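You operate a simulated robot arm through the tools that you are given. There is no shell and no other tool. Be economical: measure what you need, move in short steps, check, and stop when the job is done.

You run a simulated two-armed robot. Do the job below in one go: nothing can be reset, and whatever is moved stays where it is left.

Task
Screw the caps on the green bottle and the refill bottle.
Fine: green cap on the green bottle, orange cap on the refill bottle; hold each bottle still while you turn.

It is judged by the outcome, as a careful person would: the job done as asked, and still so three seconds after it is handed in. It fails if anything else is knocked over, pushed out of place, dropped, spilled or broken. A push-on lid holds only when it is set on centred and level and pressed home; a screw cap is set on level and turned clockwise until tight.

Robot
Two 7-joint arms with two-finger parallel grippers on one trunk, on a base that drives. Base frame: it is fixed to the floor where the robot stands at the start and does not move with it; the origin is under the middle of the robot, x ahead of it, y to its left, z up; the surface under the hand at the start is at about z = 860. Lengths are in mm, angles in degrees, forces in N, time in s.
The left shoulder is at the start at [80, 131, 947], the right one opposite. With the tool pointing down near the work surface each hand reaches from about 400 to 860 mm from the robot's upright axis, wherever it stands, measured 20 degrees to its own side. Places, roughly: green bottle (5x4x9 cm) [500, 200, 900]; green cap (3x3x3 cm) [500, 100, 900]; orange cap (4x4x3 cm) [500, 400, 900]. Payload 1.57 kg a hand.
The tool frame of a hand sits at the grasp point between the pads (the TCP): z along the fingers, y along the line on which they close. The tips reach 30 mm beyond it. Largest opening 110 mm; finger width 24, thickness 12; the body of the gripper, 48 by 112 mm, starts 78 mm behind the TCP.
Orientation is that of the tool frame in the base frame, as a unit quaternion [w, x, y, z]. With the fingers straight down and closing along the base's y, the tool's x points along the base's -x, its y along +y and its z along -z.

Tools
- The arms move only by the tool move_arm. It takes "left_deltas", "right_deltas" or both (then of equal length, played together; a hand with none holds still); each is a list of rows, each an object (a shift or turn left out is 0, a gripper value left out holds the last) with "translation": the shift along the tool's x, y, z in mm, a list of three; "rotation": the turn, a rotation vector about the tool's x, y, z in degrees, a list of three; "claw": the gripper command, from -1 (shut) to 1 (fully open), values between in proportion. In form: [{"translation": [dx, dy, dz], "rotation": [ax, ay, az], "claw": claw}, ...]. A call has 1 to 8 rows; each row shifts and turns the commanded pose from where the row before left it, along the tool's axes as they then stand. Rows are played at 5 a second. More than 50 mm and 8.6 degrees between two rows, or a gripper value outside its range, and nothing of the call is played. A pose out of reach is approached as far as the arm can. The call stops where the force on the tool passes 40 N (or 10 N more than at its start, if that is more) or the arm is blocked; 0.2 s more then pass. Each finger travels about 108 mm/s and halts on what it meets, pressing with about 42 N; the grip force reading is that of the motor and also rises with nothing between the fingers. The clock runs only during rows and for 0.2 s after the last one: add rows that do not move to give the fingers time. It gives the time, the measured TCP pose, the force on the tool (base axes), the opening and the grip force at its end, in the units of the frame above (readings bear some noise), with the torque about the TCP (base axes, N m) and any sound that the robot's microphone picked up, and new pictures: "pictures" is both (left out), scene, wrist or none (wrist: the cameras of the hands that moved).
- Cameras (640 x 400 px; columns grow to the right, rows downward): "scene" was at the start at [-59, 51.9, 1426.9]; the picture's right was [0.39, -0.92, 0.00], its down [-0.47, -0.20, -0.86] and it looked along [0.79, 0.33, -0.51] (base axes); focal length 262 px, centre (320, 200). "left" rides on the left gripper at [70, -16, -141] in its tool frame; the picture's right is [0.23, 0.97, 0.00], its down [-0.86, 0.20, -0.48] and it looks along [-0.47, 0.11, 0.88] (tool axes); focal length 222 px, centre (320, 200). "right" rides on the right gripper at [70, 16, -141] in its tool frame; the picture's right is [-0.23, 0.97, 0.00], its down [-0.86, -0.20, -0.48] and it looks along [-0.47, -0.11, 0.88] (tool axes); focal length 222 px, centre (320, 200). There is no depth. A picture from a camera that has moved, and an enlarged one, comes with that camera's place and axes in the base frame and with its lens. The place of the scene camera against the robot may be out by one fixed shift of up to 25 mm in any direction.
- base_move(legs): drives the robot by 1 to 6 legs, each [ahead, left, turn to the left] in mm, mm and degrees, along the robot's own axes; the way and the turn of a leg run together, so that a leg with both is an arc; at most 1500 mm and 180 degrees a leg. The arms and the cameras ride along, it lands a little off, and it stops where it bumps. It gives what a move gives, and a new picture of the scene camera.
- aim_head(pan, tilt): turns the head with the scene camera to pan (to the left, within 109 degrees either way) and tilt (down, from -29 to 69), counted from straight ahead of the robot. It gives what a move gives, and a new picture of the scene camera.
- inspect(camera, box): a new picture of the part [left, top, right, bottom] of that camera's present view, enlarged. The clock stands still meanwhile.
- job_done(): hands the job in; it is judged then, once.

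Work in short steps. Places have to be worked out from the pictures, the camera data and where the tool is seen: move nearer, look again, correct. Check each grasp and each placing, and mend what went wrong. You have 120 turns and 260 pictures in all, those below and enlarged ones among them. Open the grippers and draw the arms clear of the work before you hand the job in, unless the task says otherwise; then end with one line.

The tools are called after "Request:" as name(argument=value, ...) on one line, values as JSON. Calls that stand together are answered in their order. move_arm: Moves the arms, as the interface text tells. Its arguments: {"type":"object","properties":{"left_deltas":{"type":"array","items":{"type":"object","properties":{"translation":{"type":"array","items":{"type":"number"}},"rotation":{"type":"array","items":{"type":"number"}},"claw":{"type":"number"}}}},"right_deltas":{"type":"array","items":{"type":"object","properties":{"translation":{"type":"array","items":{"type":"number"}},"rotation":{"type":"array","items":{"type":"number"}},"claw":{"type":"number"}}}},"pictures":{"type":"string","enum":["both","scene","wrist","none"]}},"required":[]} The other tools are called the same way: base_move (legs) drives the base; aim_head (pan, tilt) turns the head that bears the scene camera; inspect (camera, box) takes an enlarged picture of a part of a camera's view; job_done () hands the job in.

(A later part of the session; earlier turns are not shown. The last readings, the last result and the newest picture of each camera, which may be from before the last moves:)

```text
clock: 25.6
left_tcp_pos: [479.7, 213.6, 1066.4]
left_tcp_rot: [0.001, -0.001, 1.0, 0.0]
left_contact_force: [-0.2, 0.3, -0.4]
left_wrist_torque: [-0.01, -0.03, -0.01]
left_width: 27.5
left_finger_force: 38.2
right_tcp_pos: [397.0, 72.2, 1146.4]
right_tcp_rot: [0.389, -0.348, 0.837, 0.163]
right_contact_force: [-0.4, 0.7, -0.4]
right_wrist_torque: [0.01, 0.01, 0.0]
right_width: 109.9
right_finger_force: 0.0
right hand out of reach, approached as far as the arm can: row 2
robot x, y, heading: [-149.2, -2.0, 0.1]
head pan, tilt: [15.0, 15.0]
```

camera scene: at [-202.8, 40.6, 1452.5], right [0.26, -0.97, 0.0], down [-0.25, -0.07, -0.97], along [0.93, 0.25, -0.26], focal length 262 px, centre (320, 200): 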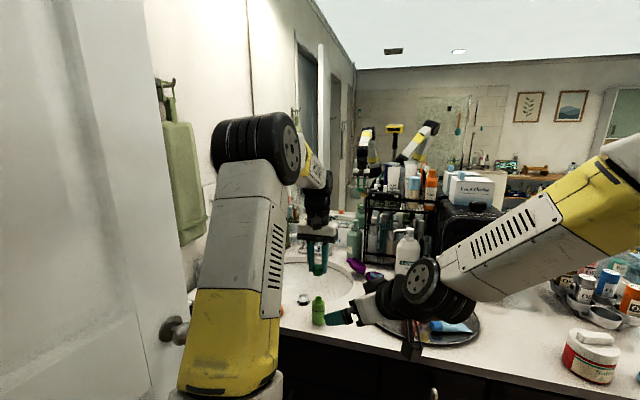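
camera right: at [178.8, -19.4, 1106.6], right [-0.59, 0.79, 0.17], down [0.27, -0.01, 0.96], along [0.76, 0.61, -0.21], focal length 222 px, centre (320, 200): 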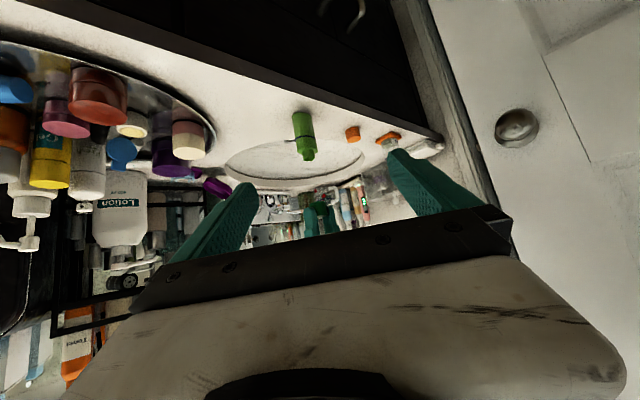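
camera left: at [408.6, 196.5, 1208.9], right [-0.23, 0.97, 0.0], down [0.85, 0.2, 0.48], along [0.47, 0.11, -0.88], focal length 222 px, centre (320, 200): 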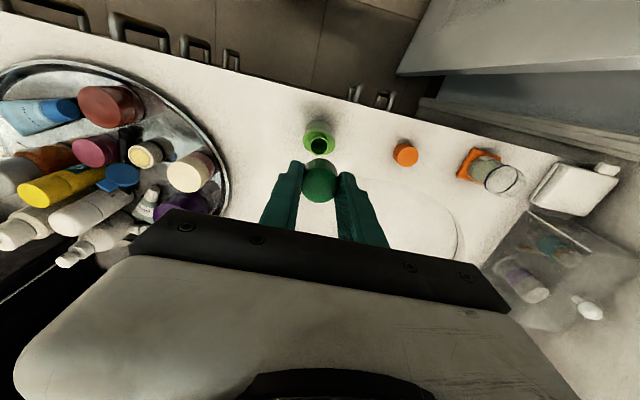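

It's free again at (397, 72, 1146), and the command follows the measured pose. Now straight down in steps.

Request:
move_arm(right_deltas=[{"translation": [27, 8, 31]}, {"translation": [27, 8, 31]}, {"translation": [27, 8, 31]}, {"translation": [27, 8, 31]}, {}], pictures="both")

```text
clock: 26.9
left_tcp_pos: [478.3, 213.7, 1067.9]
left_tcp_rot: [0.0, -0.001, 1.0, 0.001]
left_contact_force: [-0.3, 0.0, -0.5]
left_wrist_torque: [0.02, 0.03, 0.01]
left_width: 27.6
left_finger_force: 37.9
right_tcp_pos: [400.9, 53.9, 1091.5]
right_tcp_rot: [0.389, -0.348, 0.837, 0.162]
right_contact_force: [-0.3, 0.4, -0.5]
right_wrist_torque: [0.01, -0.02, -0.01]
right_width: 110.3
right_finger_force: 0.0
right hand out of reach, approached as far as the arm can: row 1, 2, 3, 4
robot x, y, heading: [-150.6, 1.4, 0.2]
head pan, tilt: [15.0, 15.0]
camera scene: at [-202.8, 40.7, 1452.5], right [0.26, -0.97, 0.0], down [-0.25, -0.07, -0.97], along [0.93, 0.25, -0.26], focal length 262 px, centre (320, 200)
camera right: at [280.9, -43.5, 1128.3], right [-0.59, 0.79, 0.17], down [0.27, -0.01, 0.96], along [0.76, 0.61, -0.21], focal length 222 px, centre (320, 200)
```

scene: 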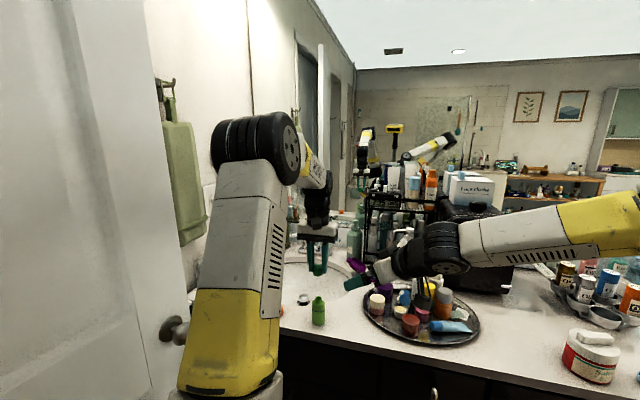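
right: 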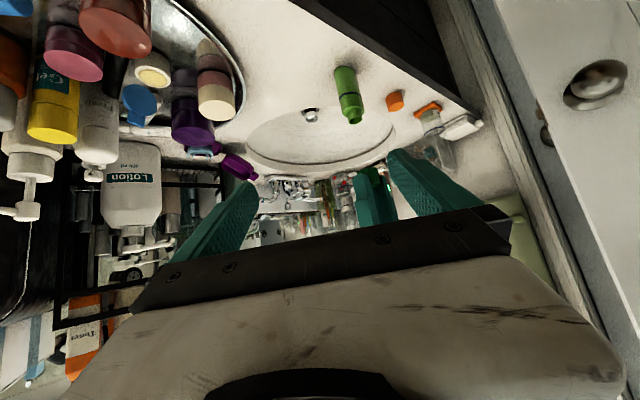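

The limit seems to be a wrist joint. A steeper hand (35° from vertical) should leave it more room, so I pitch back 15° and try to go down again.

Request:
move_arm(right_deltas=[{"rotation": [0, 7.5, 0]}, {"rotation": [0, 7.5, 0]}, {"translation": [20, 15, 30]}, {"translation": [20, 15, 30]}, {"translation": [20, 15, 30]}, {}], pictures="none")

```text
clock: 28.2
left_tcp_pos: [478.1, 215.0, 1068.7]
left_tcp_rot: [0.0, -0.002, 1.0, -0.001]
left_contact_force: [0.3, -0.1, -0.4]
left_wrist_torque: [-0.02, -0.01, -0.03]
left_width: 27.7
left_finger_force: 38.4
right_tcp_pos: [377.6, 30.3, 1090.2]
right_tcp_rot: [0.278, -0.365, 0.881, 0.115]
right_contact_force: [-0.1, -0.1, 0.0]
right_wrist_torque: [0.01, -0.01, -0.02]
right_width: 109.8
right_finger_force: 0.0
right hand out of reach, approached as far as the arm can: row 1, 2, 3, 4, 5
robot x, y, heading: [-149.7, 0.3, 0.2]
head pan, tilt: [15.0, 15.0]
```

Tilt wasn't the problem, so perhaps the twist is. I turn the heading back 30° toward straight ahead and try going down again.

Request:
move_arm(right_deltas=[{"rotation": [4.3, 0, 6.15]}, {"rotation": [4.3, 0, 6.15]}, {"rotation": [4.3, 0, 6.15]}, {"rotation": [4.3, 0, 6.15]}, {"translation": [20, 0, 28.7]}, {"translation": [20, 0, 28.7]}, {}], pictures="scene")

```text
clock: 29.9
left_tcp_pos: [478.6, 214.3, 1067.3]
left_tcp_rot: [0.0, -0.001, 1.0, 0.0]
left_contact_force: [-0.1, -0.6, -0.4]
left_wrist_torque: [0.06, 0.01, -0.03]
left_width: 27.7
left_finger_force: 37.7
right_tcp_pos: [409.2, -15.0, 1087.2]
right_tcp_rot: [0.297, -0.186, 0.935, 0.059]
right_contact_force: [0.0, 0.1, -1.1]
right_wrist_torque: [0.04, -0.01, 0.03]
right_width: 109.9
right_finger_force: 0.1
right hand out of reach, approached as far as the arm can: row 1, 2, 3, 4, 5, 6
robot x, y, heading: [-149.4, -3.7, 0.2]
head pan, tilt: [15.0, 15.0]
camera scene: at [-202.6, 40.5, 1452.5], right [0.26, -0.97, 0.0], down [-0.25, -0.07, -0.97], along [0.93, 0.25, -0.26], focal length 262 px, centre (320, 200)
```

scene: 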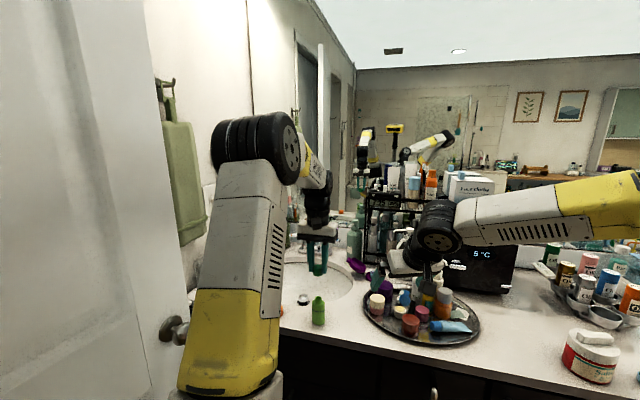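

Still limited, so the arm may be in a poor elbow posture. I return the right hand to vertical and test going down there first, then I'll tilt gradually.

Request:
move_arm(right_deltas=[{"rotation": [0, 8.5, 0]}, {"rotation": [0, 8.5, 0]}, {"rotation": [0, 8.5, 0]}, {"rotation": [0, 8.5, 0]}, {"translation": [0, 0, 20]}, {"translation": [0, 0, 20]}, {}], pictures="scene")

```text
clock: 31.4
left_tcp_pos: [478.2, 213.8, 1068.3]
left_tcp_rot: [0.0, -0.001, 1.0, 0.0]
left_contact_force: [0.2, 0.0, -0.5]
left_wrist_torque: [0.0, -0.02, -0.01]
left_width: 27.5
left_finger_force: 37.9
right_tcp_pos: [427.1, -97.4, 1133.4]
right_tcp_rot: [0.133, -0.191, 0.972, 0.026]
right_contact_force: [0.3, -1.1, -0.1]
right_wrist_torque: [0.0, -0.01, 0.04]
right_width: 110.2
right_finger_force: 0.0
right hand out of reach, approached as far as the arm can: row 1, 2, 3, 4, 5, 6
robot x, y, heading: [-154.8, 2.0, 0.2]
head pan, tilt: [15.0, 15.0]
camera scene: at [-202.9, 40.7, 1452.5], right [0.26, -0.97, 0.0], down [-0.25, -0.07, -0.97], along [0.93, 0.25, -0.26], focal length 262 px, centre (320, 200)
```

scene: 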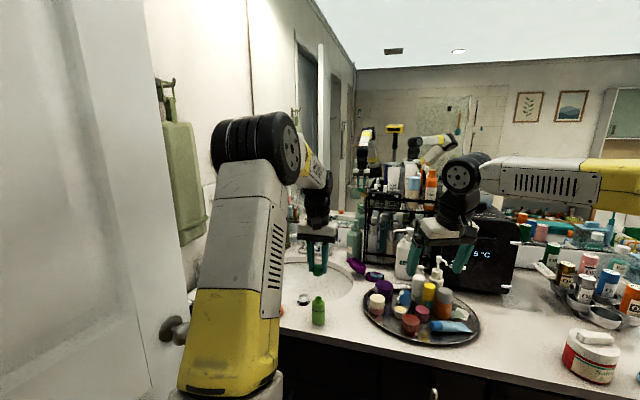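

The right elbow swung out wide while tilting so close to the trunk. I'll get back to a vertical hand further out and higher to recover the elbow-up posture.

Request:
move_arm(right_deltas=[{"translation": [-10, 0, -25], "rotation": [0, 7.5, 0]}, {"translation": [-10, 0, -20], "rotation": [0, 7.9, 0]}, {"rotation": [0, 0, 7.5]}, {"rotation": [0, 0, 7.5]}, {"rotation": [0, 0, 7.3]}, {"translation": [-20, 0, 0]}, {"translation": [-20, 0, 0]}, {}], pictures="scene")

```text
clock: 33.2
left_tcp_pos: [477.8, 215.7, 1066.9]
left_tcp_rot: [0.0, -0.001, 1.0, 0.0]
left_contact_force: [-0.6, -0.5, 0.8]
left_wrist_torque: [-0.02, 0.02, -0.01]
left_width: 27.6
left_finger_force: 38.2
right_tcp_pos: [437.3, -129.8, 1146.3]
right_tcp_rot: [0.095, 0.0, 0.995, 0.04]
right_contact_force: [-1.3, 0.3, -0.9]
right_wrist_torque: [-0.01, 0.01, 0.02]
right_width: 109.9
right_finger_force: 0.1
right hand out of reach, approached as far as the arm can: row 1, 2, 6, 7
robot x, y, heading: [-148.5, 0.4, -0.0]
head pan, tilt: [15.0, 15.0]
camera scene: at [-202.9, 40.7, 1452.5], right [0.26, -0.97, 0.0], down [-0.25, -0.07, -0.97], along [0.93, 0.25, -0.26], focal length 262 px, centre (320, 200)
```

scene: 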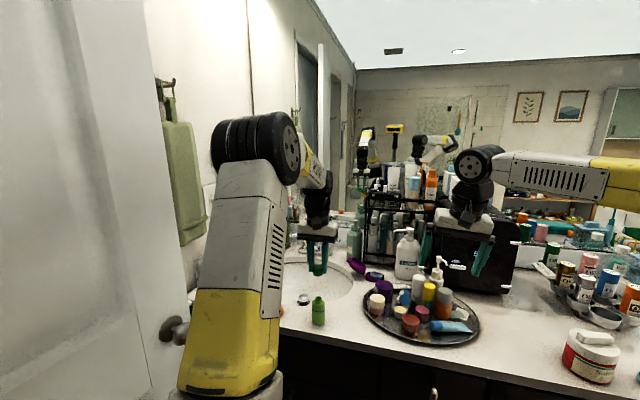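

I need to see what limits the right arm, so I look at its elbow.

Request:
aim_head(pan=-40, tilt=25)

```text
clock: 34.5
left_tcp_pos: [480.4, 214.9, 1068.1]
left_tcp_rot: [0.0, -0.001, 1.0, 0.0]
left_contact_force: [0.6, 0.2, 0.5]
left_wrist_torque: [-0.01, -0.01, -0.01]
left_width: 27.4
left_finger_force: 38.4
right_tcp_pos: [437.0, -131.3, 1145.9]
right_tcp_rot: [0.097, 0.0, 0.994, 0.041]
right_contact_force: [-0.1, 0.5, 0.3]
right_wrist_torque: [-0.03, -0.02, 0.0]
right_width: 110.4
right_finger_force: 0.1
robot x, y, heading: [-148.4, 0.1, 0.2]
head pan, tilt: [-40.0, 25.0]
camera scene: at [-222.1, -42.8, 1436.3], right [-0.64, -0.77, 0.0], down [-0.32, 0.27, -0.91], along [0.7, -0.58, -0.42], focal length 262 px, centre (320, 200)
```

scene: 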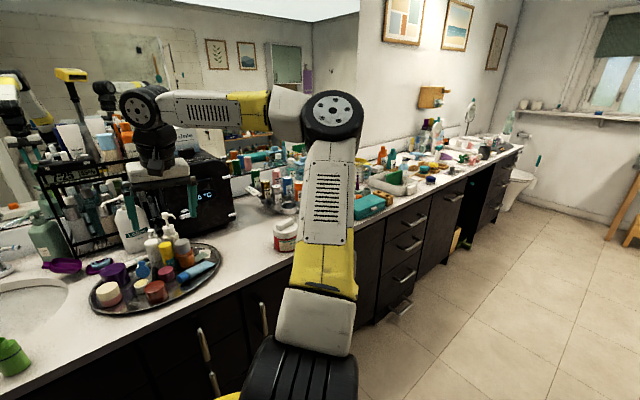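

The right upper arm has swung forward and out. I straighten the hand to vertical while moving it right to relieve the joint.

Request:
move_arm(right_deltas=[{"translation": [0, -40, 0], "rotation": [1.5, 3.7, 0]}, {"translation": [0, -40, 0], "rotation": [1.5, 3.7, 0]}, {"translation": [0, -40, 0], "rotation": [1.6, 3.6, 0]}, {}], pictures="scene")

```text
clock: 35.5
left_tcp_pos: [479.5, 213.5, 1067.9]
left_tcp_rot: [0.0, 0.0, 1.0, 0.0]
left_contact_force: [0.0, -0.2, -0.3]
left_wrist_torque: [0.01, 0.01, 0.02]
left_width: 27.7
left_finger_force: 38.0
right_tcp_pos: [436.5, -248.9, 1139.0]
right_tcp_rot: [-0.002, 0.0, 1.0, -0.001]
right_contact_force: [-0.2, -0.5, 0.2]
right_wrist_torque: [0.01, 0.03, -0.03]
right_width: 109.9
right_finger_force: 0.1
robot x, y, heading: [-151.2, -0.0, 0.2]
head pan, tilt: [-40.0, 25.0]
camera scene: at [-222.2, -42.8, 1436.3], right [-0.64, -0.77, 0.0], down [-0.32, 0.27, -0.91], along [0.7, -0.58, -0.42], focal length 262 px, centre (320, 200)
```

scene: 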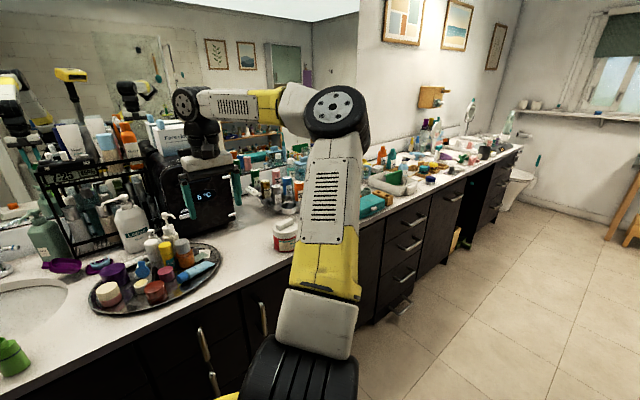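

The right hand is free again. Turning the base left about 18.6° would put the green bottle straight ahead, which suits both arms. First I move the left hand inward, so its elbow stays away from the door in the turn, and check that it can reach straight ahead.

Request:
move_arm(left_deltas=[{"translation": [-6, -40, 0]}, {"translation": [-6, -40, 0]}, {"translation": [-6, -40, 0]}, {"translation": [-6, -40, 0]}, {"translation": [-6, -40, 0]}, {}], pictures="none")

Request:
base_move(legs=[[0, 0, 18.6]])

```text
clock: 36.9
left_tcp_pos: [508.2, 12.2, 1066.3]
left_tcp_rot: [0.0, 0.0, 1.0, 0.0]
left_contact_force: [-1.2, -0.1, 0.4]
left_wrist_torque: [-0.01, -0.02, -0.01]
left_width: 27.6
left_finger_force: 37.9
right_tcp_pos: [437.7, -248.1, 1137.1]
right_tcp_rot: [-0.002, 0.001, 1.0, 0.0]
right_contact_force: [0.0, -0.6, -0.4]
right_wrist_torque: [-0.02, 0.01, 0.0]
right_width: 109.8
right_finger_force: 0.2
robot x, y, heading: [-147.7, 0.6, 0.3]
head pan, tilt: [-40.0, 25.0]
```

```text
clock: 38.3
left_tcp_pos: [469.3, 222.5, 1066.1]
left_tcp_rot: [0.0, -0.162, 0.987, 0.0]
left_contact_force: [-0.3, 0.7, 0.0]
left_wrist_torque: [-0.02, 0.0, -0.01]
left_width: 27.3
left_finger_force: 37.7
right_tcp_pos: [484.5, -47.6, 1138.5]
right_tcp_rot: [-0.002, -0.161, 0.987, 0.0]
right_contact_force: [-0.1, 0.1, -0.5]
right_wrist_torque: [0.0, 0.0, 0.0]
right_width: 110.1
right_finger_force: 0.1
robot x, y, heading: [-148.7, 1.4, 18.8]
head pan, tilt: [-40.0, 25.0]
camera scene: at [-199.6, -61.8, 1436.3], right [-0.36, -0.93, 0.0], down [-0.39, 0.15, -0.91], along [0.84, -0.33, -0.42], focal length 262 px, centre (320, 200)
```

scene: 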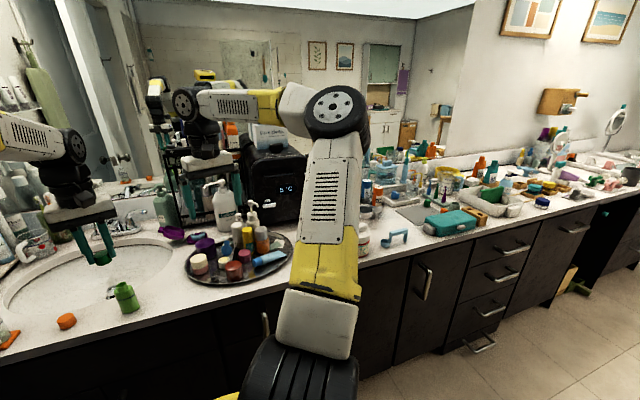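

The bottle is now straight ahead of the robot, 660 mm away. I tilt the right hand out here, where the arm has room: yaw 25° then pitch 48°.

Request:
move_arm(right_deltas=[{"rotation": [0, 0, -8.4]}, {"rotation": [0, 0, -8.4]}, {"rotation": [0, 0, -8.4]}, {"rotation": [0, -8, 0]}, {"rotation": [0, -8, 0]}, {"rotation": [0, -8, 0]}, {"rotation": [0, -8, 0]}, {"rotation": [0, -8, 0]}], pictures="none")

Request:
aim_head(pan=-12, tilt=30)

```text
clock: 40.1
left_tcp_pos: [469.6, 222.4, 1065.7]
left_tcp_rot: [0.0, -0.162, 0.987, 0.0]
left_contact_force: [-0.3, 0.9, -0.5]
left_wrist_torque: [-0.02, -0.02, 0.02]
left_width: 27.7
left_finger_force: 37.8
right_tcp_pos: [484.6, -47.0, 1138.0]
right_tcp_rot: [0.317, -0.351, 0.872, 0.127]
right_contact_force: [0.6, 0.3, -0.2]
right_wrist_torque: [-0.02, 0.02, 0.0]
right_width: 109.8
right_finger_force: 0.0
robot x, y, heading: [-153.5, -2.7, 18.8]
head pan, tilt: [-40.0, 25.0]
```

```text
clock: 41.0
left_tcp_pos: [468.8, 222.6, 1066.2]
left_tcp_rot: [0.0, -0.162, 0.987, 0.0]
left_contact_force: [-0.9, -0.1, -0.2]
left_wrist_torque: [-0.02, -0.01, 0.02]
left_width: 28.0
left_finger_force: 38.1
right_tcp_pos: [486.8, -47.1, 1138.8]
right_tcp_rot: [0.315, -0.35, 0.873, 0.126]
right_contact_force: [-0.3, -0.2, -0.2]
right_wrist_torque: [-0.02, -0.01, -0.05]
right_width: 110.1
right_finger_force: 0.1
robot x, y, heading: [-153.7, 2.2, 18.7]
head pan, tilt: [-12.0, 30.0]
camera scene: at [-195.7, -17.8, 1428.3], right [0.12, -0.99, 0.0], down [-0.5, -0.06, -0.87], along [0.86, 0.1, -0.5], focal length 262 px, centre (320, 200)
```

scene: 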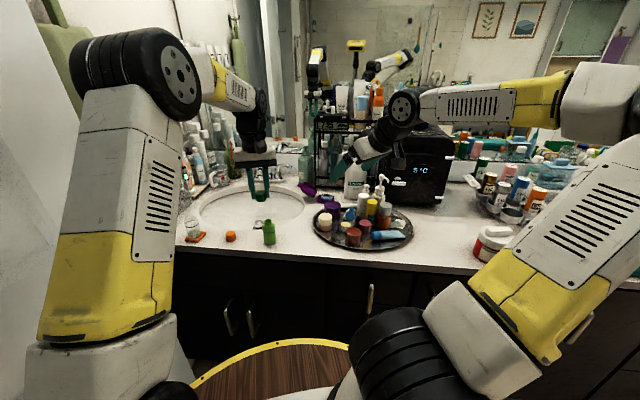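

The tilt of 40° went through without trouble. Now I bring the right hand to the pre-hold point about 100 mm behind the bottle.

Request:
move_arm(right_deltas=[{"translation": [9.3, 27.2, 25.4]}, {"translation": [9.3, 27.2, 25.4]}, {"translation": [9.3, 27.2, 25.4]}, {"translation": [9.3, 27.2, 25.4]}, {"translation": [9.3, 27.2, 25.4]}, {"translation": [9.3, 27.2, 25.4]}, {"translation": [9.3, 27.2, 25.4]}, {}], pictures="both")

```text
clock: 42.9
left_tcp_pos: [470.0, 222.7, 1065.6]
left_tcp_rot: [0.0, -0.163, 0.987, 0.0]
left_contact_force: [-1.1, -0.5, 0.2]
left_wrist_torque: [0.0, 0.03, 0.0]
left_width: 27.7
left_finger_force: 38.1
right_tcp_pos: [397.4, 133.3, 961.8]
right_tcp_rot: [0.315, -0.351, 0.873, 0.127]
right_contact_force: [0.1, -0.3, 0.0]
right_wrist_torque: [0.0, 0.05, 0.02]
right_width: 110.1
right_finger_force: 0.0
robot x, y, heading: [-153.8, -2.5, 18.5]
head pan, tilt: [-12.0, 30.0]
camera scene: at [-195.8, -17.7, 1428.3], right [0.12, -0.99, 0.0], down [-0.5, -0.06, -0.87], along [0.86, 0.1, -0.5], focal length 262 px, centre (320, 200)
camera right: at [283.1, 46.6, 1024.6], right [-0.55, 0.82, 0.15], down [0.39, 0.1, 0.92], along [0.74, 0.56, -0.38], focal length 222 px, centre (320, 200)
```

scene: 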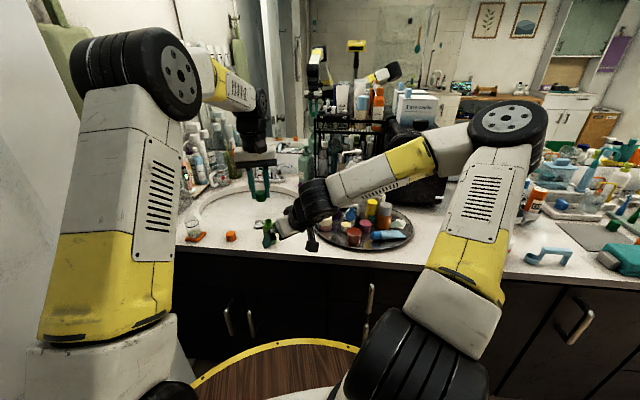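
right: 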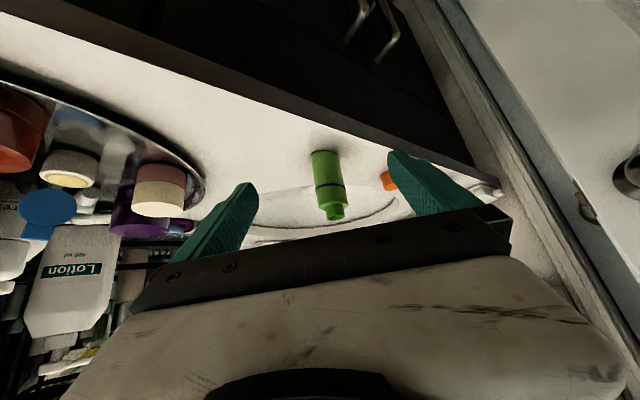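

The right hand is well lined up with the bottle. I advance to the hold pose and look before closing.

Request:
move_arm(right_deltas=[{"translation": [-8.9, 0, 29.6], "claw": 0.3}, {"translation": [-8.9, 0, 29.6]}, {"translation": [-8.9, 0, 29.6]}, {"translation": [-8.7, 0, 29.6]}, {}], pictures="both")

```text
clock: 44.0
left_tcp_pos: [470.4, 223.6, 1064.8]
left_tcp_rot: [0.0, -0.162, 0.987, 0.0]
left_contact_force: [0.0, -0.7, -0.7]
left_wrist_torque: [-0.02, -0.01, -0.03]
left_width: 27.8
left_finger_force: 37.6
right_tcp_pos: [422.3, 157.3, 937.6]
right_tcp_rot: [0.315, -0.35, 0.873, 0.126]
right_contact_force: [0.1, 0.6, -0.5]
right_wrist_torque: [0.02, -0.02, 0.02]
right_width: 71.7
right_finger_force: 0.0
right hand out of reach, approached as far as the arm can: row 2, 3, 4
robot x, y, heading: [-149.8, -0.9, 18.9]
head pan, tilt: [-12.0, 30.0]
camera scene: at [-195.7, -17.7, 1428.3], right [0.12, -0.99, 0.0], down [-0.5, -0.06, -0.87], along [0.86, 0.1, -0.5], focal length 262 px, centre (320, 200)
camera right: at [308.0, 69.1, 1001.2], right [-0.55, 0.82, 0.15], down [0.39, 0.1, 0.91], along [0.74, 0.56, -0.38], focal length 222 px, centre (320, 200)
```

scene: 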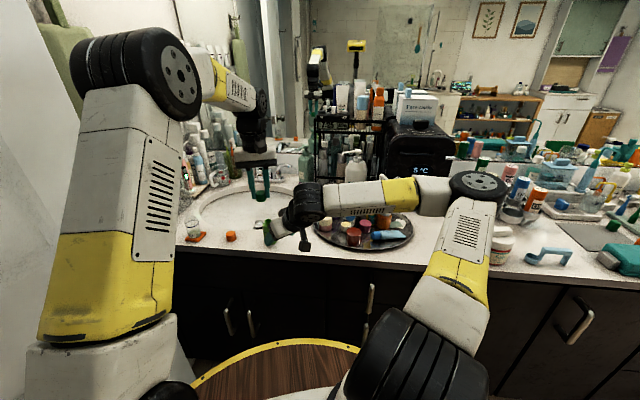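
right: 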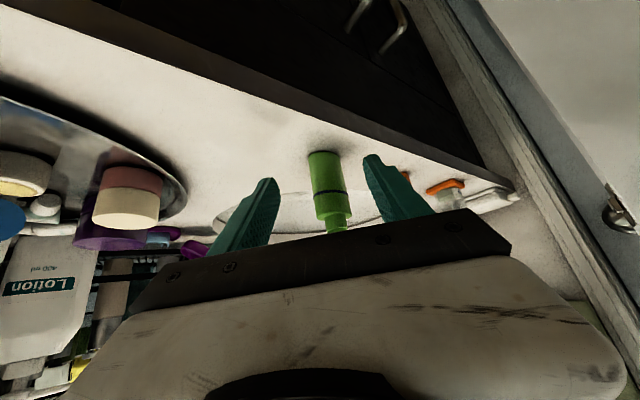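

The arm again hits a limit because its elbow is folded low. Backing off another 120 mm along the robot's heading will let both arms work more stretched.

Request:
base_move(legs=[[-120, 0, 0]])

Request:
move_arm(right_deltas=[{"translation": [-19, -8, 16]}, {"translation": [-19, -8, 16]}, {"translation": [-19, -8, 16]}, {"translation": [-19, -8, 16]}, {}], left_deltas=[{"translation": [-30, 0, 0]}, {"translation": [-30, 0, 0]}, {"translation": [-30, 0, 0]}, {"translation": [-30, 0, 0]}, {}], pictures="scene")

```text
clock: 45.3
left_tcp_pos: [355.4, 183.3, 1066.4]
left_tcp_rot: [0.0, -0.162, 0.987, -0.001]
left_contact_force: [-0.4, 0.6, 0.0]
left_wrist_torque: [-0.03, -0.02, -0.01]
left_width: 27.6
left_finger_force: 38.6
right_tcp_pos: [307.4, 117.2, 937.8]
right_tcp_rot: [0.316, -0.35, 0.873, 0.126]
right_contact_force: [0.3, 0.1, 0.5]
right_wrist_torque: [0.02, 0.02, -0.03]
right_width: 71.3
right_finger_force: 0.1
robot x, y, heading: [-266.9, -38.1, 18.8]
head pan, tilt: [-12.0, 30.0]
camera scene: at [-310.8, -56.6, 1428.3], right [0.12, -0.99, 0.0], down [-0.5, -0.06, -0.87], along [0.86, 0.1, -0.5], focal length 262 px, centre (320, 200)
```

scene: 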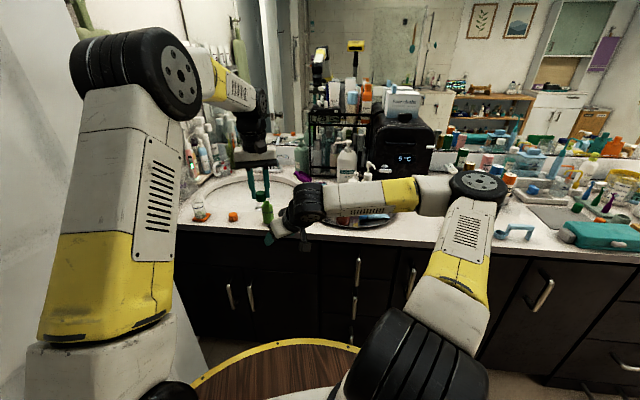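

```text
clock: 46.5
left_tcp_pos: [467.8, 220.9, 1064.8]
left_tcp_rot: [-0.001, -0.161, 0.987, 0.0]
left_contact_force: [-0.5, 0.3, -0.3]
left_wrist_torque: [0.0, -0.03, 0.01]
left_width: 27.6
left_finger_force: 37.9
right_tcp_pos: [317.8, 116.1, 939.0]
right_tcp_rot: [0.316, -0.349, 0.873, 0.126]
right_contact_force: [0.2, -0.8, -0.1]
right_wrist_torque: [-0.01, -0.04, 0.01]
right_width: 71.3
right_finger_force: 0.1
right hand out of reach, approached as far as the arm can: row 1, 2, 3, 4
robot x, y, heading: [-264.4, -40.6, 18.8]
head pan, tilt: [-12.0, 30.0]
camera scene: at [-310.9, -56.6, 1428.3], right [0.12, -0.99, 0.0], down [-0.5, -0.06, -0.87], along [0.86, 0.1, -0.5], focal length 262 px, centre (320, 200)
```

scene: 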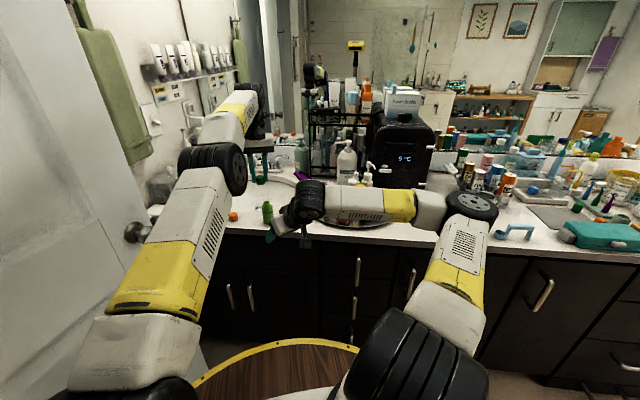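

The stall doesn't depend on distance, so it's likely a wrist-roll limit. I test by rolling the hand about its own axis a bit and then trying to advance.

Request:
move_arm(right_deltas=[{"rotation": [0, 0, 8]}, {"rotation": [0, 0, 8]}, {"translation": [-19, 0, 16]}, {"translation": [-19, 0, 16]}, {}], pictures="none")

Request:
move_arm(right_deltas=[{"rotation": [0, 0, -8]}, {"rotation": [0, 0, -8]}, {"rotation": [0, 0, -8]}, {"rotation": [0, 0, -8]}, {"translation": [-19, 0, 16]}, {"translation": [-19, 0, 16]}, {}], pictures="none")

```text
clock: 47.7
left_tcp_pos: [467.7, 221.7, 1064.1]
left_tcp_rot: [0.0, -0.162, 0.987, 0.001]
left_contact_force: [-0.1, 0.8, 0.1]
left_wrist_torque: [0.01, 0.0, 0.0]
left_width: 27.7
left_finger_force: 37.8
right_tcp_pos: [358.7, 117.5, 947.7]
right_tcp_rot: [0.295, -0.224, 0.913, 0.169]
right_contact_force: [-0.9, 1.1, 0.0]
right_wrist_torque: [0.03, 0.02, 0.02]
right_width: 71.5
right_finger_force: 0.1
right hand out of reach, approached as far as the arm can: row 3, 4
robot x, y, heading: [-268.3, -38.7, 18.8]
head pan, tilt: [-12.0, 30.0]
```

```text
clock: 49.3
left_tcp_pos: [467.4, 221.6, 1064.7]
left_tcp_rot: [0.0, -0.161, 0.987, 0.0]
left_contact_force: [0.0, -0.5, -0.7]
left_wrist_torque: [0.02, -0.02, 0.01]
left_width: 27.6
left_finger_force: 38.1
right_tcp_pos: [358.9, 116.3, 948.0]
right_tcp_rot: [0.33, -0.468, 0.816, 0.082]
right_contact_force: [-0.1, -0.4, -0.2]
right_wrist_torque: [-0.01, 0.0, -0.05]
right_width: 71.6
right_finger_force: 0.0
right hand out of reach, approached as far as the arm can: row 5, 6
robot x, y, heading: [-265.0, -35.9, 18.7]
head pan, tilt: [-12.0, 30.0]
```

Rolling wasn't the cause either. I restore the roll, rise, go further forward at a higher level, and then try descending from there with the arm more extended.

Request:
move_arm(right_deltas=[{"rotation": [0, 0, 8]}, {"rotation": [0, 0, 8]}, {"translation": [-29, 0, -34]}, {"translation": [-29, 0, -34]}, {"translation": [-29, 0, 6]}, {"translation": [-29, 0, 6]}, {}], pictures="scene")

```text
clock: 50.9
left_tcp_pos: [466.6, 221.6, 1064.9]
left_tcp_rot: [0.0, -0.161, 0.987, 0.0]
left_contact_force: [-0.2, 0.2, 0.0]
left_wrist_torque: [-0.02, 0.03, -0.05]
left_width: 27.9
left_finger_force: 38.2
right_tcp_pos: [359.0, 115.9, 1039.0]
right_tcp_rot: [0.316, -0.349, 0.873, 0.126]
right_contact_force: [-0.4, 0.0, -0.2]
right_wrist_torque: [0.01, -0.02, 0.03]
right_width: 71.7
right_finger_force: 0.0
right hand out of reach, approached as far as the arm can: row 5, 6
robot x, y, heading: [-265.4, -40.6, 18.8]
head pan, tilt: [-12.0, 30.0]
camera scene: at [-310.8, -56.6, 1428.3], right [0.12, -0.99, 0.0], down [-0.5, -0.06, -0.87], along [0.86, 0.1, -0.5], focal length 262 px, centre (320, 200)
```

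scene: 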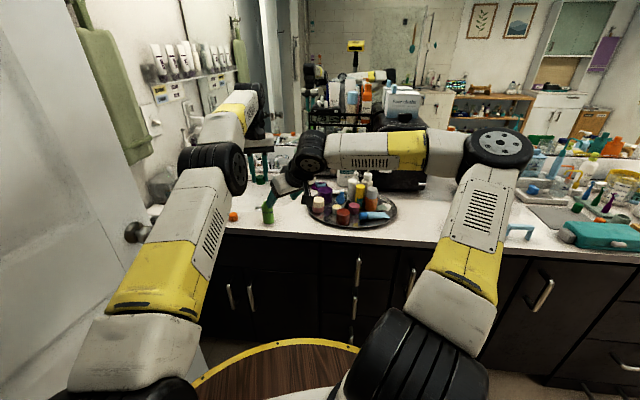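

The forearm runs nearly straight left while the hand points half forward. I'll turn the heading 30° more to the left, in line with the forearm, and test whether it can advance then.

Request:
move_arm(right_deltas=[{"rotation": [-4.8, 0, -5.75]}, {"rotation": [-4.8, 0, -5.75]}, {"rotation": [-4.8, 0, -5.75]}, {"rotation": [-4.8, 0, -5.75]}, {"translation": [-9, -25, 7]}, {"translation": [-9, -25, 7]}, {}], pictures="none")

```text
clock: 52.5
left_tcp_pos: [467.6, 220.7, 1064.1]
left_tcp_rot: [0.0, -0.162, 0.987, 0.0]
left_contact_force: [-0.8, 0.5, 0.2]
left_wrist_torque: [0.03, 0.02, 0.02]
left_width: 27.9
left_finger_force: 38.2
right_tcp_pos: [421.5, 107.5, 1040.6]
right_tcp_rot: [0.273, -0.563, 0.753, 0.204]
right_contact_force: [-0.3, -0.2, -0.7]
right_wrist_torque: [-0.01, 0.01, -0.01]
right_width: 71.6
right_finger_force: 0.0
right hand out of reach, approached as far as the arm can: row 6
robot x, y, heading: [-268.1, -35.9, 18.8]
head pan, tilt: [-12.0, 30.0]
```

Aligning the hand with the forearm freed it (heading now 74°). I go on to a pre-hold point 80 mm to the right of the bottle.

Request:
move_arm(right_deltas=[{"translation": [10.4, -8.7, 26]}, {"translation": [10.4, -8.7, 26]}, {"translation": [10.4, -8.7, 26]}, {}], pictures="both")

```text
clock: 53.5
left_tcp_pos: [468.3, 221.9, 1064.3]
left_tcp_rot: [0.0, -0.162, 0.987, 0.0]
left_contact_force: [-0.2, 0.2, -0.6]
left_wrist_torque: [0.01, 0.02, 0.01]
left_width: 27.6
left_finger_force: 38.2
right_tcp_pos: [464.9, 88.1, 962.3]
right_tcp_rot: [0.272, -0.563, 0.753, 0.205]
right_contact_force: [-0.1, 0.4, 0.5]
right_wrist_torque: [-0.01, 0.0, -0.02]
right_width: 71.7
right_finger_force: 0.1
right hand out of reach, approached as far as the arm can: row 1, 2, 3
robot x, y, heading: [-266.1, -37.7, 18.6]
head pan, tilt: [-12.0, 30.0]
camera scene: at [-310.8, -56.6, 1428.3], right [0.12, -0.99, 0.0], down [-0.5, -0.06, -0.87], along [0.86, 0.1, -0.5], focal length 262 px, centre (320, 200)
camera right: at [408.5, -44.7, 1026.3], right [-0.89, 0.44, 0.15], down [0.29, 0.28, 0.91], along [0.36, 0.85, -0.38], focal length 222 px, centre (320, 200)
```

scene: 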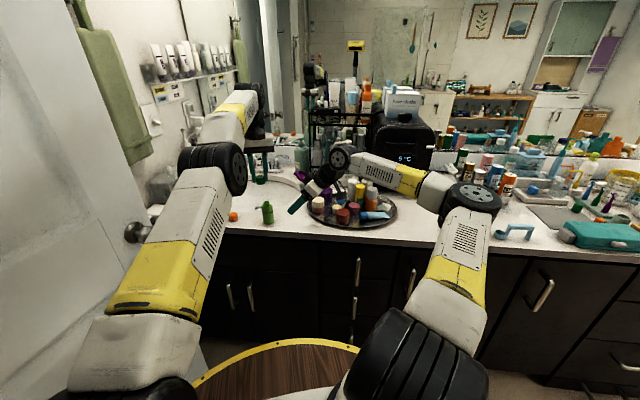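
right: 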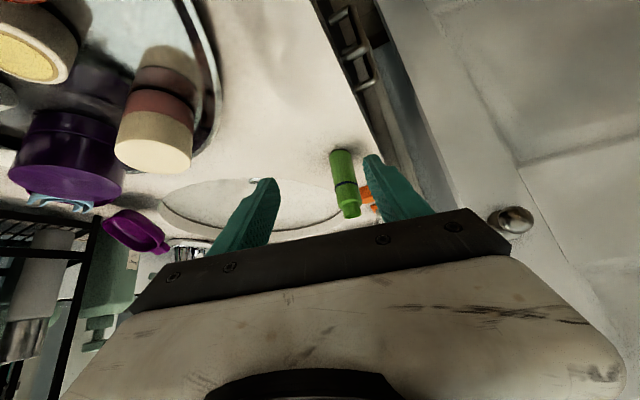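

Inward reach of the tilted right hand is the limit, so the bottle should lie more on the right hand's own side. I raise the right hand and move it right, then test whether the left can reach inward by 200 mm.

Request:
move_arm(right_deltas=[{"translation": [-20, 0, -33]}, {"translation": [-20, 0, -33]}, {"translation": [-20, 0, -33]}, {"translation": [20, 0, -24]}, {"translation": [20, 0, -24]}, {"translation": [20, 0, -24]}, {"translation": [20, 0, -24]}, {"translation": [20, 0, -24]}], pictures="none")

Request:
move_arm(left_deltas=[{"translation": [0, -35, 0]}, {"translation": [0, -35, 0]}, {"translation": [0, -35, 0]}, {"translation": [0, -35, 0]}, {"translation": [0, -35, 0]}, {}], pictures="scene")

```text
clock: 55.3
left_tcp_pos: [468.1, 222.3, 1063.5]
left_tcp_rot: [0.0, -0.162, 0.987, 0.0]
left_contact_force: [0.6, 0.4, -0.4]
left_wrist_torque: [-0.03, 0.04, -0.03]
left_width: 27.6
left_finger_force: 37.5
right_tcp_pos: [412.4, -78.2, 1105.4]
right_tcp_rot: [0.272, -0.564, 0.753, 0.205]
right_contact_force: [0.2, 0.6, 0.3]
right_wrist_torque: [-0.02, -0.01, 0.01]
right_width: 71.5
right_finger_force: 0.0
robot x, y, heading: [-267.1, -38.3, 18.9]
head pan, tilt: [-12.0, 30.0]
```

```text
clock: 56.7
left_tcp_pos: [473.0, 67.4, 1055.6]
left_tcp_rot: [0.001, -0.162, 0.987, 0.001]
left_contact_force: [0.3, 1.0, 0.4]
left_wrist_torque: [0.0, 0.01, 0.01]
left_width: 27.6
left_finger_force: 37.7
left hand out of reach, approached as far as the arm can: row 1, 2, 3, 4, 5
right_tcp_pos: [411.7, -76.5, 1104.7]
right_tcp_rot: [0.272, -0.564, 0.753, 0.205]
right_contact_force: [0.4, 0.5, -0.4]
right_wrist_torque: [-0.01, -0.01, -0.02]
right_width: 71.6
right_finger_force: 0.1
robot x, y, heading: [-268.5, -39.8, 18.6]
head pan, tilt: [-12.0, 30.0]
camera scene: at [-310.7, -56.7, 1428.3], right [0.12, -0.99, 0.0], down [-0.5, -0.06, -0.87], along [0.86, 0.1, -0.5], focal length 262 px, centre (320, 200)
```

scene: 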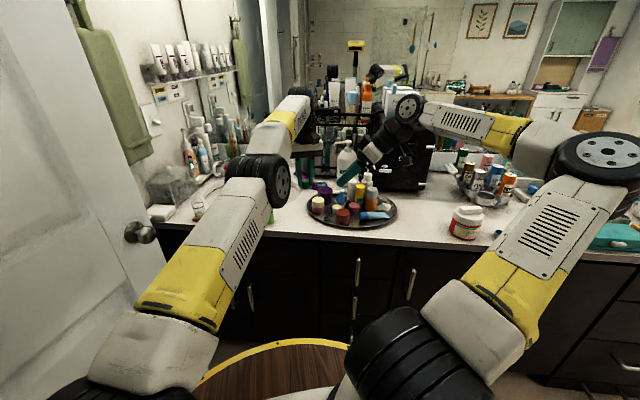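

The left can reach inward about 10°, no more. I'll take the right hand back to vertical and then try tilting with the heading straight ahead of the robot, which should keep its elbow up.

Request:
move_arm(right_deltas=[{"rotation": [0, 8, 0]}, {"rotation": [0, 8, 0]}, {"rotation": [0, 8, 0]}, {"rotation": [0, 8, 0]}, {"rotation": [0, 8, 0]}, {"rotation": [0, 0, 8]}, {"rotation": [0, 0, 8]}, {"rotation": [0, 0, 8]}], left_deltas=[{"translation": [0, 30, 0]}, {"translation": [0, 30, 0]}, {"translation": [0, 30, 0]}, {"translation": [0, 30, 0]}, {"translation": [0, 30, 0]}, {}, {}, {}], pictures="none")

Request:
move_arm(right_deltas=[{"rotation": [0, 0, 8]}, {"rotation": [0, 0, 8]}, {"rotation": [0, 0, 8]}, {"rotation": [0, 0, 7]}, {}], pictures="scene")

```text
clock: 58.5
left_tcp_pos: [463.6, 207.5, 1067.5]
left_tcp_rot: [-0.001, -0.162, 0.987, 0.0]
left_contact_force: [-0.2, -0.5, -0.8]
left_wrist_torque: [0.01, -0.04, 0.0]
left_width: 27.8
left_finger_force: 37.6
left hand out of reach, approached as far as the arm can: row 1, 2, 3, 4, 5
right_tcp_pos: [399.2, -96.4, 1099.5]
right_tcp_rot: [-0.002, -0.42, 0.908, -0.001]
right_contact_force: [-0.4, -0.1, 0.7]
right_wrist_torque: [0.02, 0.0, 0.0]
right_width: 71.5
right_finger_force: 0.0
right hand out of reach, approached as far as the arm can: row 5
robot x, y, heading: [-267.4, -38.9, 18.7]
head pan, tilt: [-12.0, 30.0]
```

```text
clock: 59.7
left_tcp_pos: [465.4, 209.7, 1068.6]
left_tcp_rot: [-0.001, -0.163, 0.987, -0.001]
left_contact_force: [0.4, -0.7, -0.1]
left_wrist_torque: [0.01, 0.05, 0.01]
left_width: 27.6
left_finger_force: 38.3
right_tcp_pos: [401.1, -96.6, 1101.2]
right_tcp_rot: [-0.001, -0.161, 0.987, -0.001]
right_contact_force: [0.4, -0.5, -0.6]
right_wrist_torque: [-0.04, -0.01, -0.01]
right_width: 71.5
right_finger_force: 0.1
robot x, y, heading: [-269.6, -41.5, 18.7]
head pan, tilt: [-12.0, 30.0]
camera scene: at [-310.8, -56.6, 1428.3], right [0.12, -0.99, 0.0], down [-0.5, -0.06, -0.87], along [0.86, 0.1, -0.5], focal length 262 px, centre (320, 200)
```

scene: 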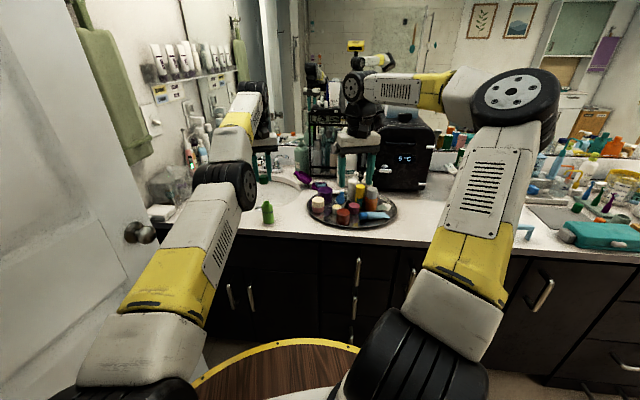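

Vertical again. Now I tilt straight ahead by 40° and then try moving left toward the bottle line.

Request:
move_arm(right_deltas=[{"rotation": [0, -8, 0]}, {"rotation": [0, -8, 0]}, {"rotation": [0, -8, 0]}, {"rotation": [0, -8, 0]}, {"rotation": [0, -8, 0]}, {}], pictures="none")

Request:
move_arm(right_deltas=[{"translation": [0, 35, 0]}, {"translation": [0, 35, 0]}, {"translation": [0, 35, 0]}, {"translation": [0, 35, 0]}, {"translation": [0, 35, 0]}, {"translation": [0, 35, 0]}, {}], pictures="scene")

```text
clock: 61.1
left_tcp_pos: [465.1, 208.3, 1067.9]
left_tcp_rot: [0.0, -0.162, 0.987, 0.0]
left_contact_force: [-0.7, 0.1, 0.2]
left_wrist_torque: [0.03, 0.04, 0.01]
left_width: 27.9
left_finger_force: 38.4
right_tcp_pos: [399.8, -97.0, 1099.9]
right_tcp_rot: [0.337, -0.153, 0.927, 0.053]
right_contact_force: [0.4, 0.5, -0.1]
right_wrist_torque: [-0.01, 0.0, 0.01]
right_width: 71.3
right_finger_force: 0.1
robot x, y, heading: [-261.5, -41.6, 18.4]
head pan, tilt: [-12.0, 30.0]
```

```text
clock: 62.7
left_tcp_pos: [465.2, 208.4, 1068.6]
left_tcp_rot: [-0.001, -0.163, 0.987, 0.001]
left_contact_force: [-0.3, -0.3, 0.4]
left_wrist_torque: [-0.01, -0.01, 0.0]
left_width: 27.4
left_finger_force: 38.4
right_tcp_pos: [343.5, 73.9, 1104.6]
right_tcp_rot: [0.336, -0.152, 0.928, 0.054]
right_contact_force: [0.2, 0.2, 0.2]
right_wrist_torque: [0.02, -0.01, 0.0]
right_width: 71.5
right_finger_force: 0.1
right hand out of reach, approached as far as the arm can: row 6
robot x, y, heading: [-266.0, -35.7, 18.8]
head pan, tilt: [-12.0, 30.0]
camera scene: at [-310.8, -56.6, 1428.3], right [0.12, -0.99, 0.0], down [-0.5, -0.06, -0.87], along [0.86, 0.1, -0.5], focal length 262 px, centre (320, 200)
```

scene: 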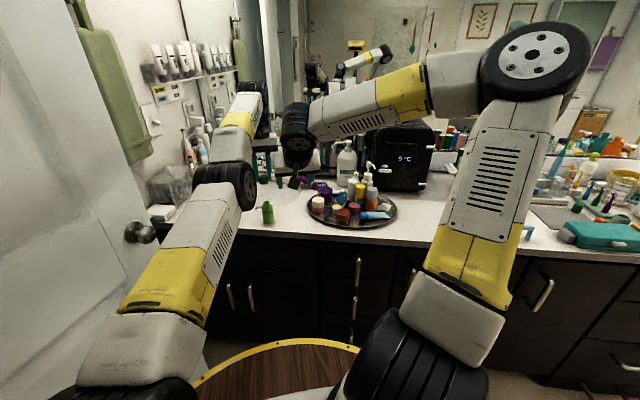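

The limit appears to be how far inward the right wrist may go: with the bottle about 8° to the right and 620 mm away it should fit with margin, with the left still in its range. I draw the left hand back and drive the base there: ahead 166, left 14, turn 6.

Request:
move_arm(left_deltas=[{"translation": [40, -5, 0]}, {"translation": [40, -5, 0]}, {"translation": [40, -5, 0]}, {}], right_deltas=[{"translation": [0, -35, 0]}, {"translation": [0, -35, 0]}, {"translation": [0, -35, 0]}, {}], pictures="none")

Request:
base_move(legs=[[166, 14, 6]])

```text
clock: 63.7
left_tcp_pos: [458.6, 167.9, 1097.7]
left_tcp_rot: [-0.002, -0.162, 0.987, 0.0]
left_contact_force: [0.0, 0.3, -0.1]
left_wrist_torque: [0.0, 0.03, -0.01]
left_width: 27.6
left_finger_force: 38.5
left hand out of reach, approached as far as the arm can: row 1, 2, 3
right_tcp_pos: [377.6, -25.4, 1106.1]
right_tcp_rot: [0.337, -0.153, 0.927, 0.054]
right_contact_force: [-0.1, 0.3, 0.8]
right_wrist_torque: [0.0, 0.03, 0.04]
right_width: 71.5
right_finger_force: 0.1
robot x, y, heading: [-266.8, -41.0, 18.7]
head pan, tilt: [-12.0, 30.0]
```

```text
clock: 65.2
left_tcp_pos: [586.1, 318.3, 1098.6]
left_tcp_rot: [-0.001, -0.213, 0.977, 0.0]
left_contact_force: [0.1, -0.1, -0.9]
left_wrist_torque: [-0.01, -0.02, -0.01]
left_width: 27.8
left_finger_force: 37.8
right_tcp_pos: [525.2, 116.2, 1106.1]
right_tcp_rot: [0.333, -0.199, 0.919, 0.071]
right_contact_force: [-0.7, -0.6, 0.3]
right_wrist_torque: [0.02, -0.01, 0.01]
right_width: 71.3
right_finger_force: 0.2
robot x, y, heading: [-113.7, 39.6, 24.5]
head pan, tilt: [-12.0, 30.0]
camera scene: at [-153.9, 15.2, 1428.3], right [0.22, -0.98, 0.0], down [-0.49, -0.11, -0.87], along [0.85, 0.19, -0.5], focal length 262 px, centre (320, 200)
```

scene: 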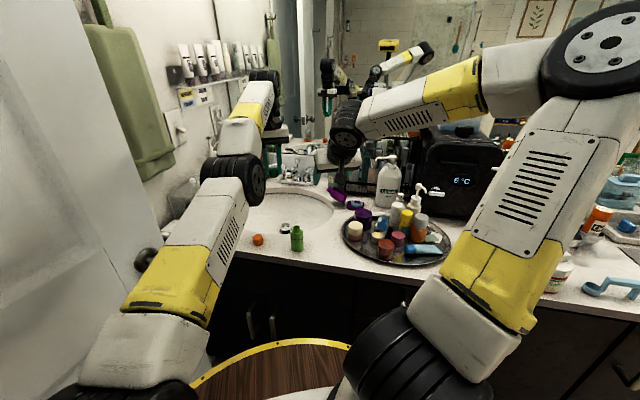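

Arrived. The left arm has got rather stretched, so I draw it back toward its own side to recover its posture.

Request:
move_arm(left_deltas=[{"translation": [15, 35, 0]}, {"translation": [15, 35, 0]}, {"translation": [15, 35, 0]}, {"translation": [30, 20, 0]}, {"translation": [30, 0, 0]}, {"translation": [30, 0, 0]}, {}], pictures="scene")

```text
clock: 66.8
left_tcp_pos: [545.4, 414.5, 1146.0]
left_tcp_rot: [-0.003, -0.211, 0.977, -0.001]
left_contact_force: [-0.5, 0.0, 0.5]
left_wrist_torque: [-0.03, 0.01, -0.01]
left_width: 27.7
left_finger_force: 38.2
left hand out of reach, approached as far as the arm can: row 1, 2, 3, 4, 5, 6
right_tcp_pos: [525.5, 117.2, 1104.8]
right_tcp_rot: [0.333, -0.2, 0.919, 0.07]
right_contact_force: [0.4, -0.2, 0.1]
right_wrist_torque: [0.02, 0.01, 0.02]
right_width: 71.5
right_finger_force: 0.1
robot x, y, heading: [-112.1, 35.2, 24.5]
head pan, tilt: [-12.0, 30.0]
camera scene: at [-153.8, 15.2, 1428.3], right [0.22, -0.98, 0.0], down [-0.49, -0.11, -0.87], along [0.85, 0.19, -0.5], focal length 262 px, centre (320, 200)
```

scene: 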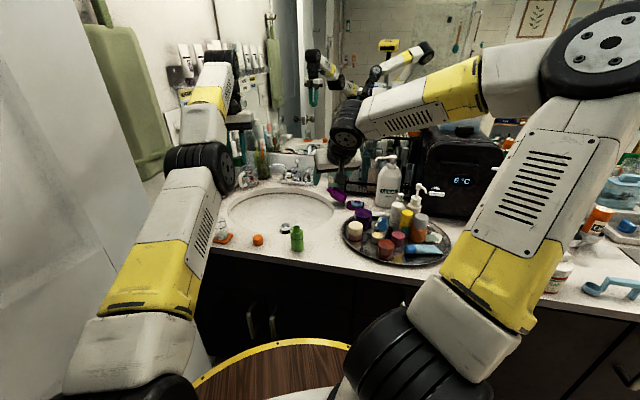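

The left elbow has dropped below its wrist, which saturates the wrist bend. I lower the left hand over the empty sink to relieve that, then pull back.

Request:
move_arm(left_deltas=[{"translation": [0, -30, 15]}, {"translation": [0, -30, 25]}, {"translation": [0, 0, 35]}, {"translation": [0, 0, 35]}, {"translation": [25, 0, 10]}, {"translation": [25, 0, 0]}, {"translation": [25, 0, 0]}, {}], pictures="scene")

```text
clock: 68.6
left_tcp_pos: [594.7, 348.8, 1054.4]
left_tcp_rot: [-0.002, -0.211, 0.977, 0.001]
left_contact_force: [-0.9, 0.1, 0.2]
left_wrist_torque: [-0.02, 0.01, 0.0]
left_width: 27.7
left_finger_force: 38.0
left hand out of reach, approached as far as the arm can: row 2, 3, 4, 5, 6, 7
right_tcp_pos: [524.7, 116.7, 1105.8]
right_tcp_rot: [0.333, -0.199, 0.919, 0.07]
right_contact_force: [0.9, 0.8, -0.6]
right_wrist_torque: [0.01, 0.0, 0.01]
right_width: 71.6
right_finger_force: 0.1
robot x, y, heading: [-114.5, 36.1, 24.6]
head pan, tilt: [-12.0, 30.0]
camera scene: at [-153.8, 15.2, 1428.3], right [0.22, -0.98, 0.0], down [-0.49, -0.11, -0.87], along [0.85, 0.19, -0.5], focal length 262 px, centre (320, 200)
```

scene: 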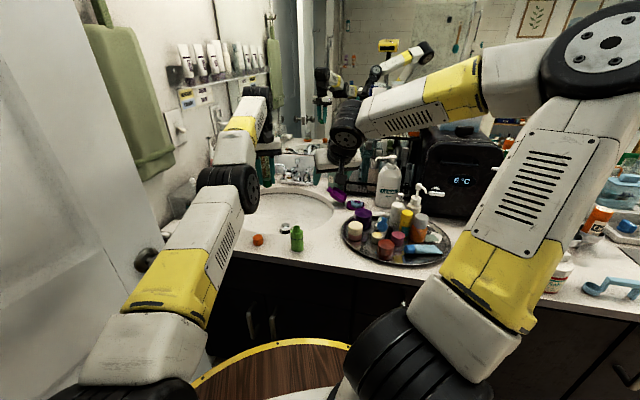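

The left arm is nearly straight with the elbow bending the "wrong" way for a vertical hand, but that suits a forward-tilted hand. I'll tilt it 40° forward and test if it pulls back freely.

Request:
move_arm(left_deltas=[{"rotation": [0, -8, 0]}, {"rotation": [0, -8, 0]}, {"rotation": [0, -8, 0]}, {"rotation": [0, -8, 0]}, {"rotation": [0, -8, 0]}, {"translation": [31, 0, -26]}, {"translation": [31, 0, -26]}, {"translation": [31, 0, -26]}], pictures="scene")

```text
clock: 70.4
left_tcp_pos: [740.7, 333.2, 1133.3]
left_tcp_rot: [0.332, -0.2, 0.919, 0.073]
left_contact_force: [0.9, 0.5, -0.4]
left_wrist_torque: [-0.01, -0.02, 0.0]
left_width: 27.4
left_finger_force: 38.4
left hand out of reach, approached as far as the arm can: row 1, 2, 3, 4, 5, 6, 7, 8
right_tcp_pos: [526.1, 116.7, 1105.2]
right_tcp_rot: [0.333, -0.199, 0.919, 0.071]
right_contact_force: [0.2, -0.7, 0.2]
right_wrist_torque: [0.0, -0.01, 0.0]
right_width: 71.4
right_finger_force: 0.0
robot x, y, heading: [-112.3, 37.2, 24.5]
head pan, tilt: [-12.0, 30.0]
camera scene: at [-153.8, 15.3, 1428.3], right [0.22, -0.98, 0.0], down [-0.49, -0.11, -0.87], along [0.85, 0.19, -0.5], focal length 262 px, centre (320, 200)
```

scene: 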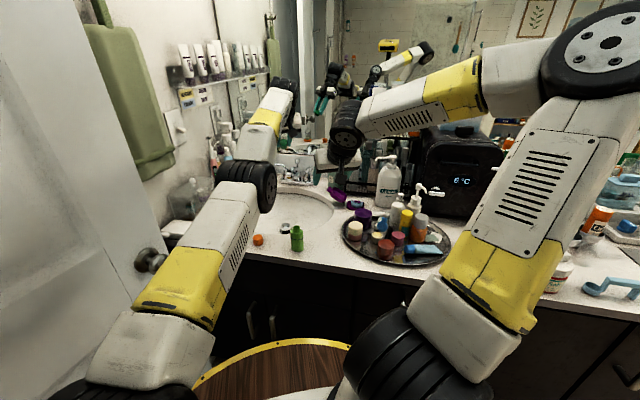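

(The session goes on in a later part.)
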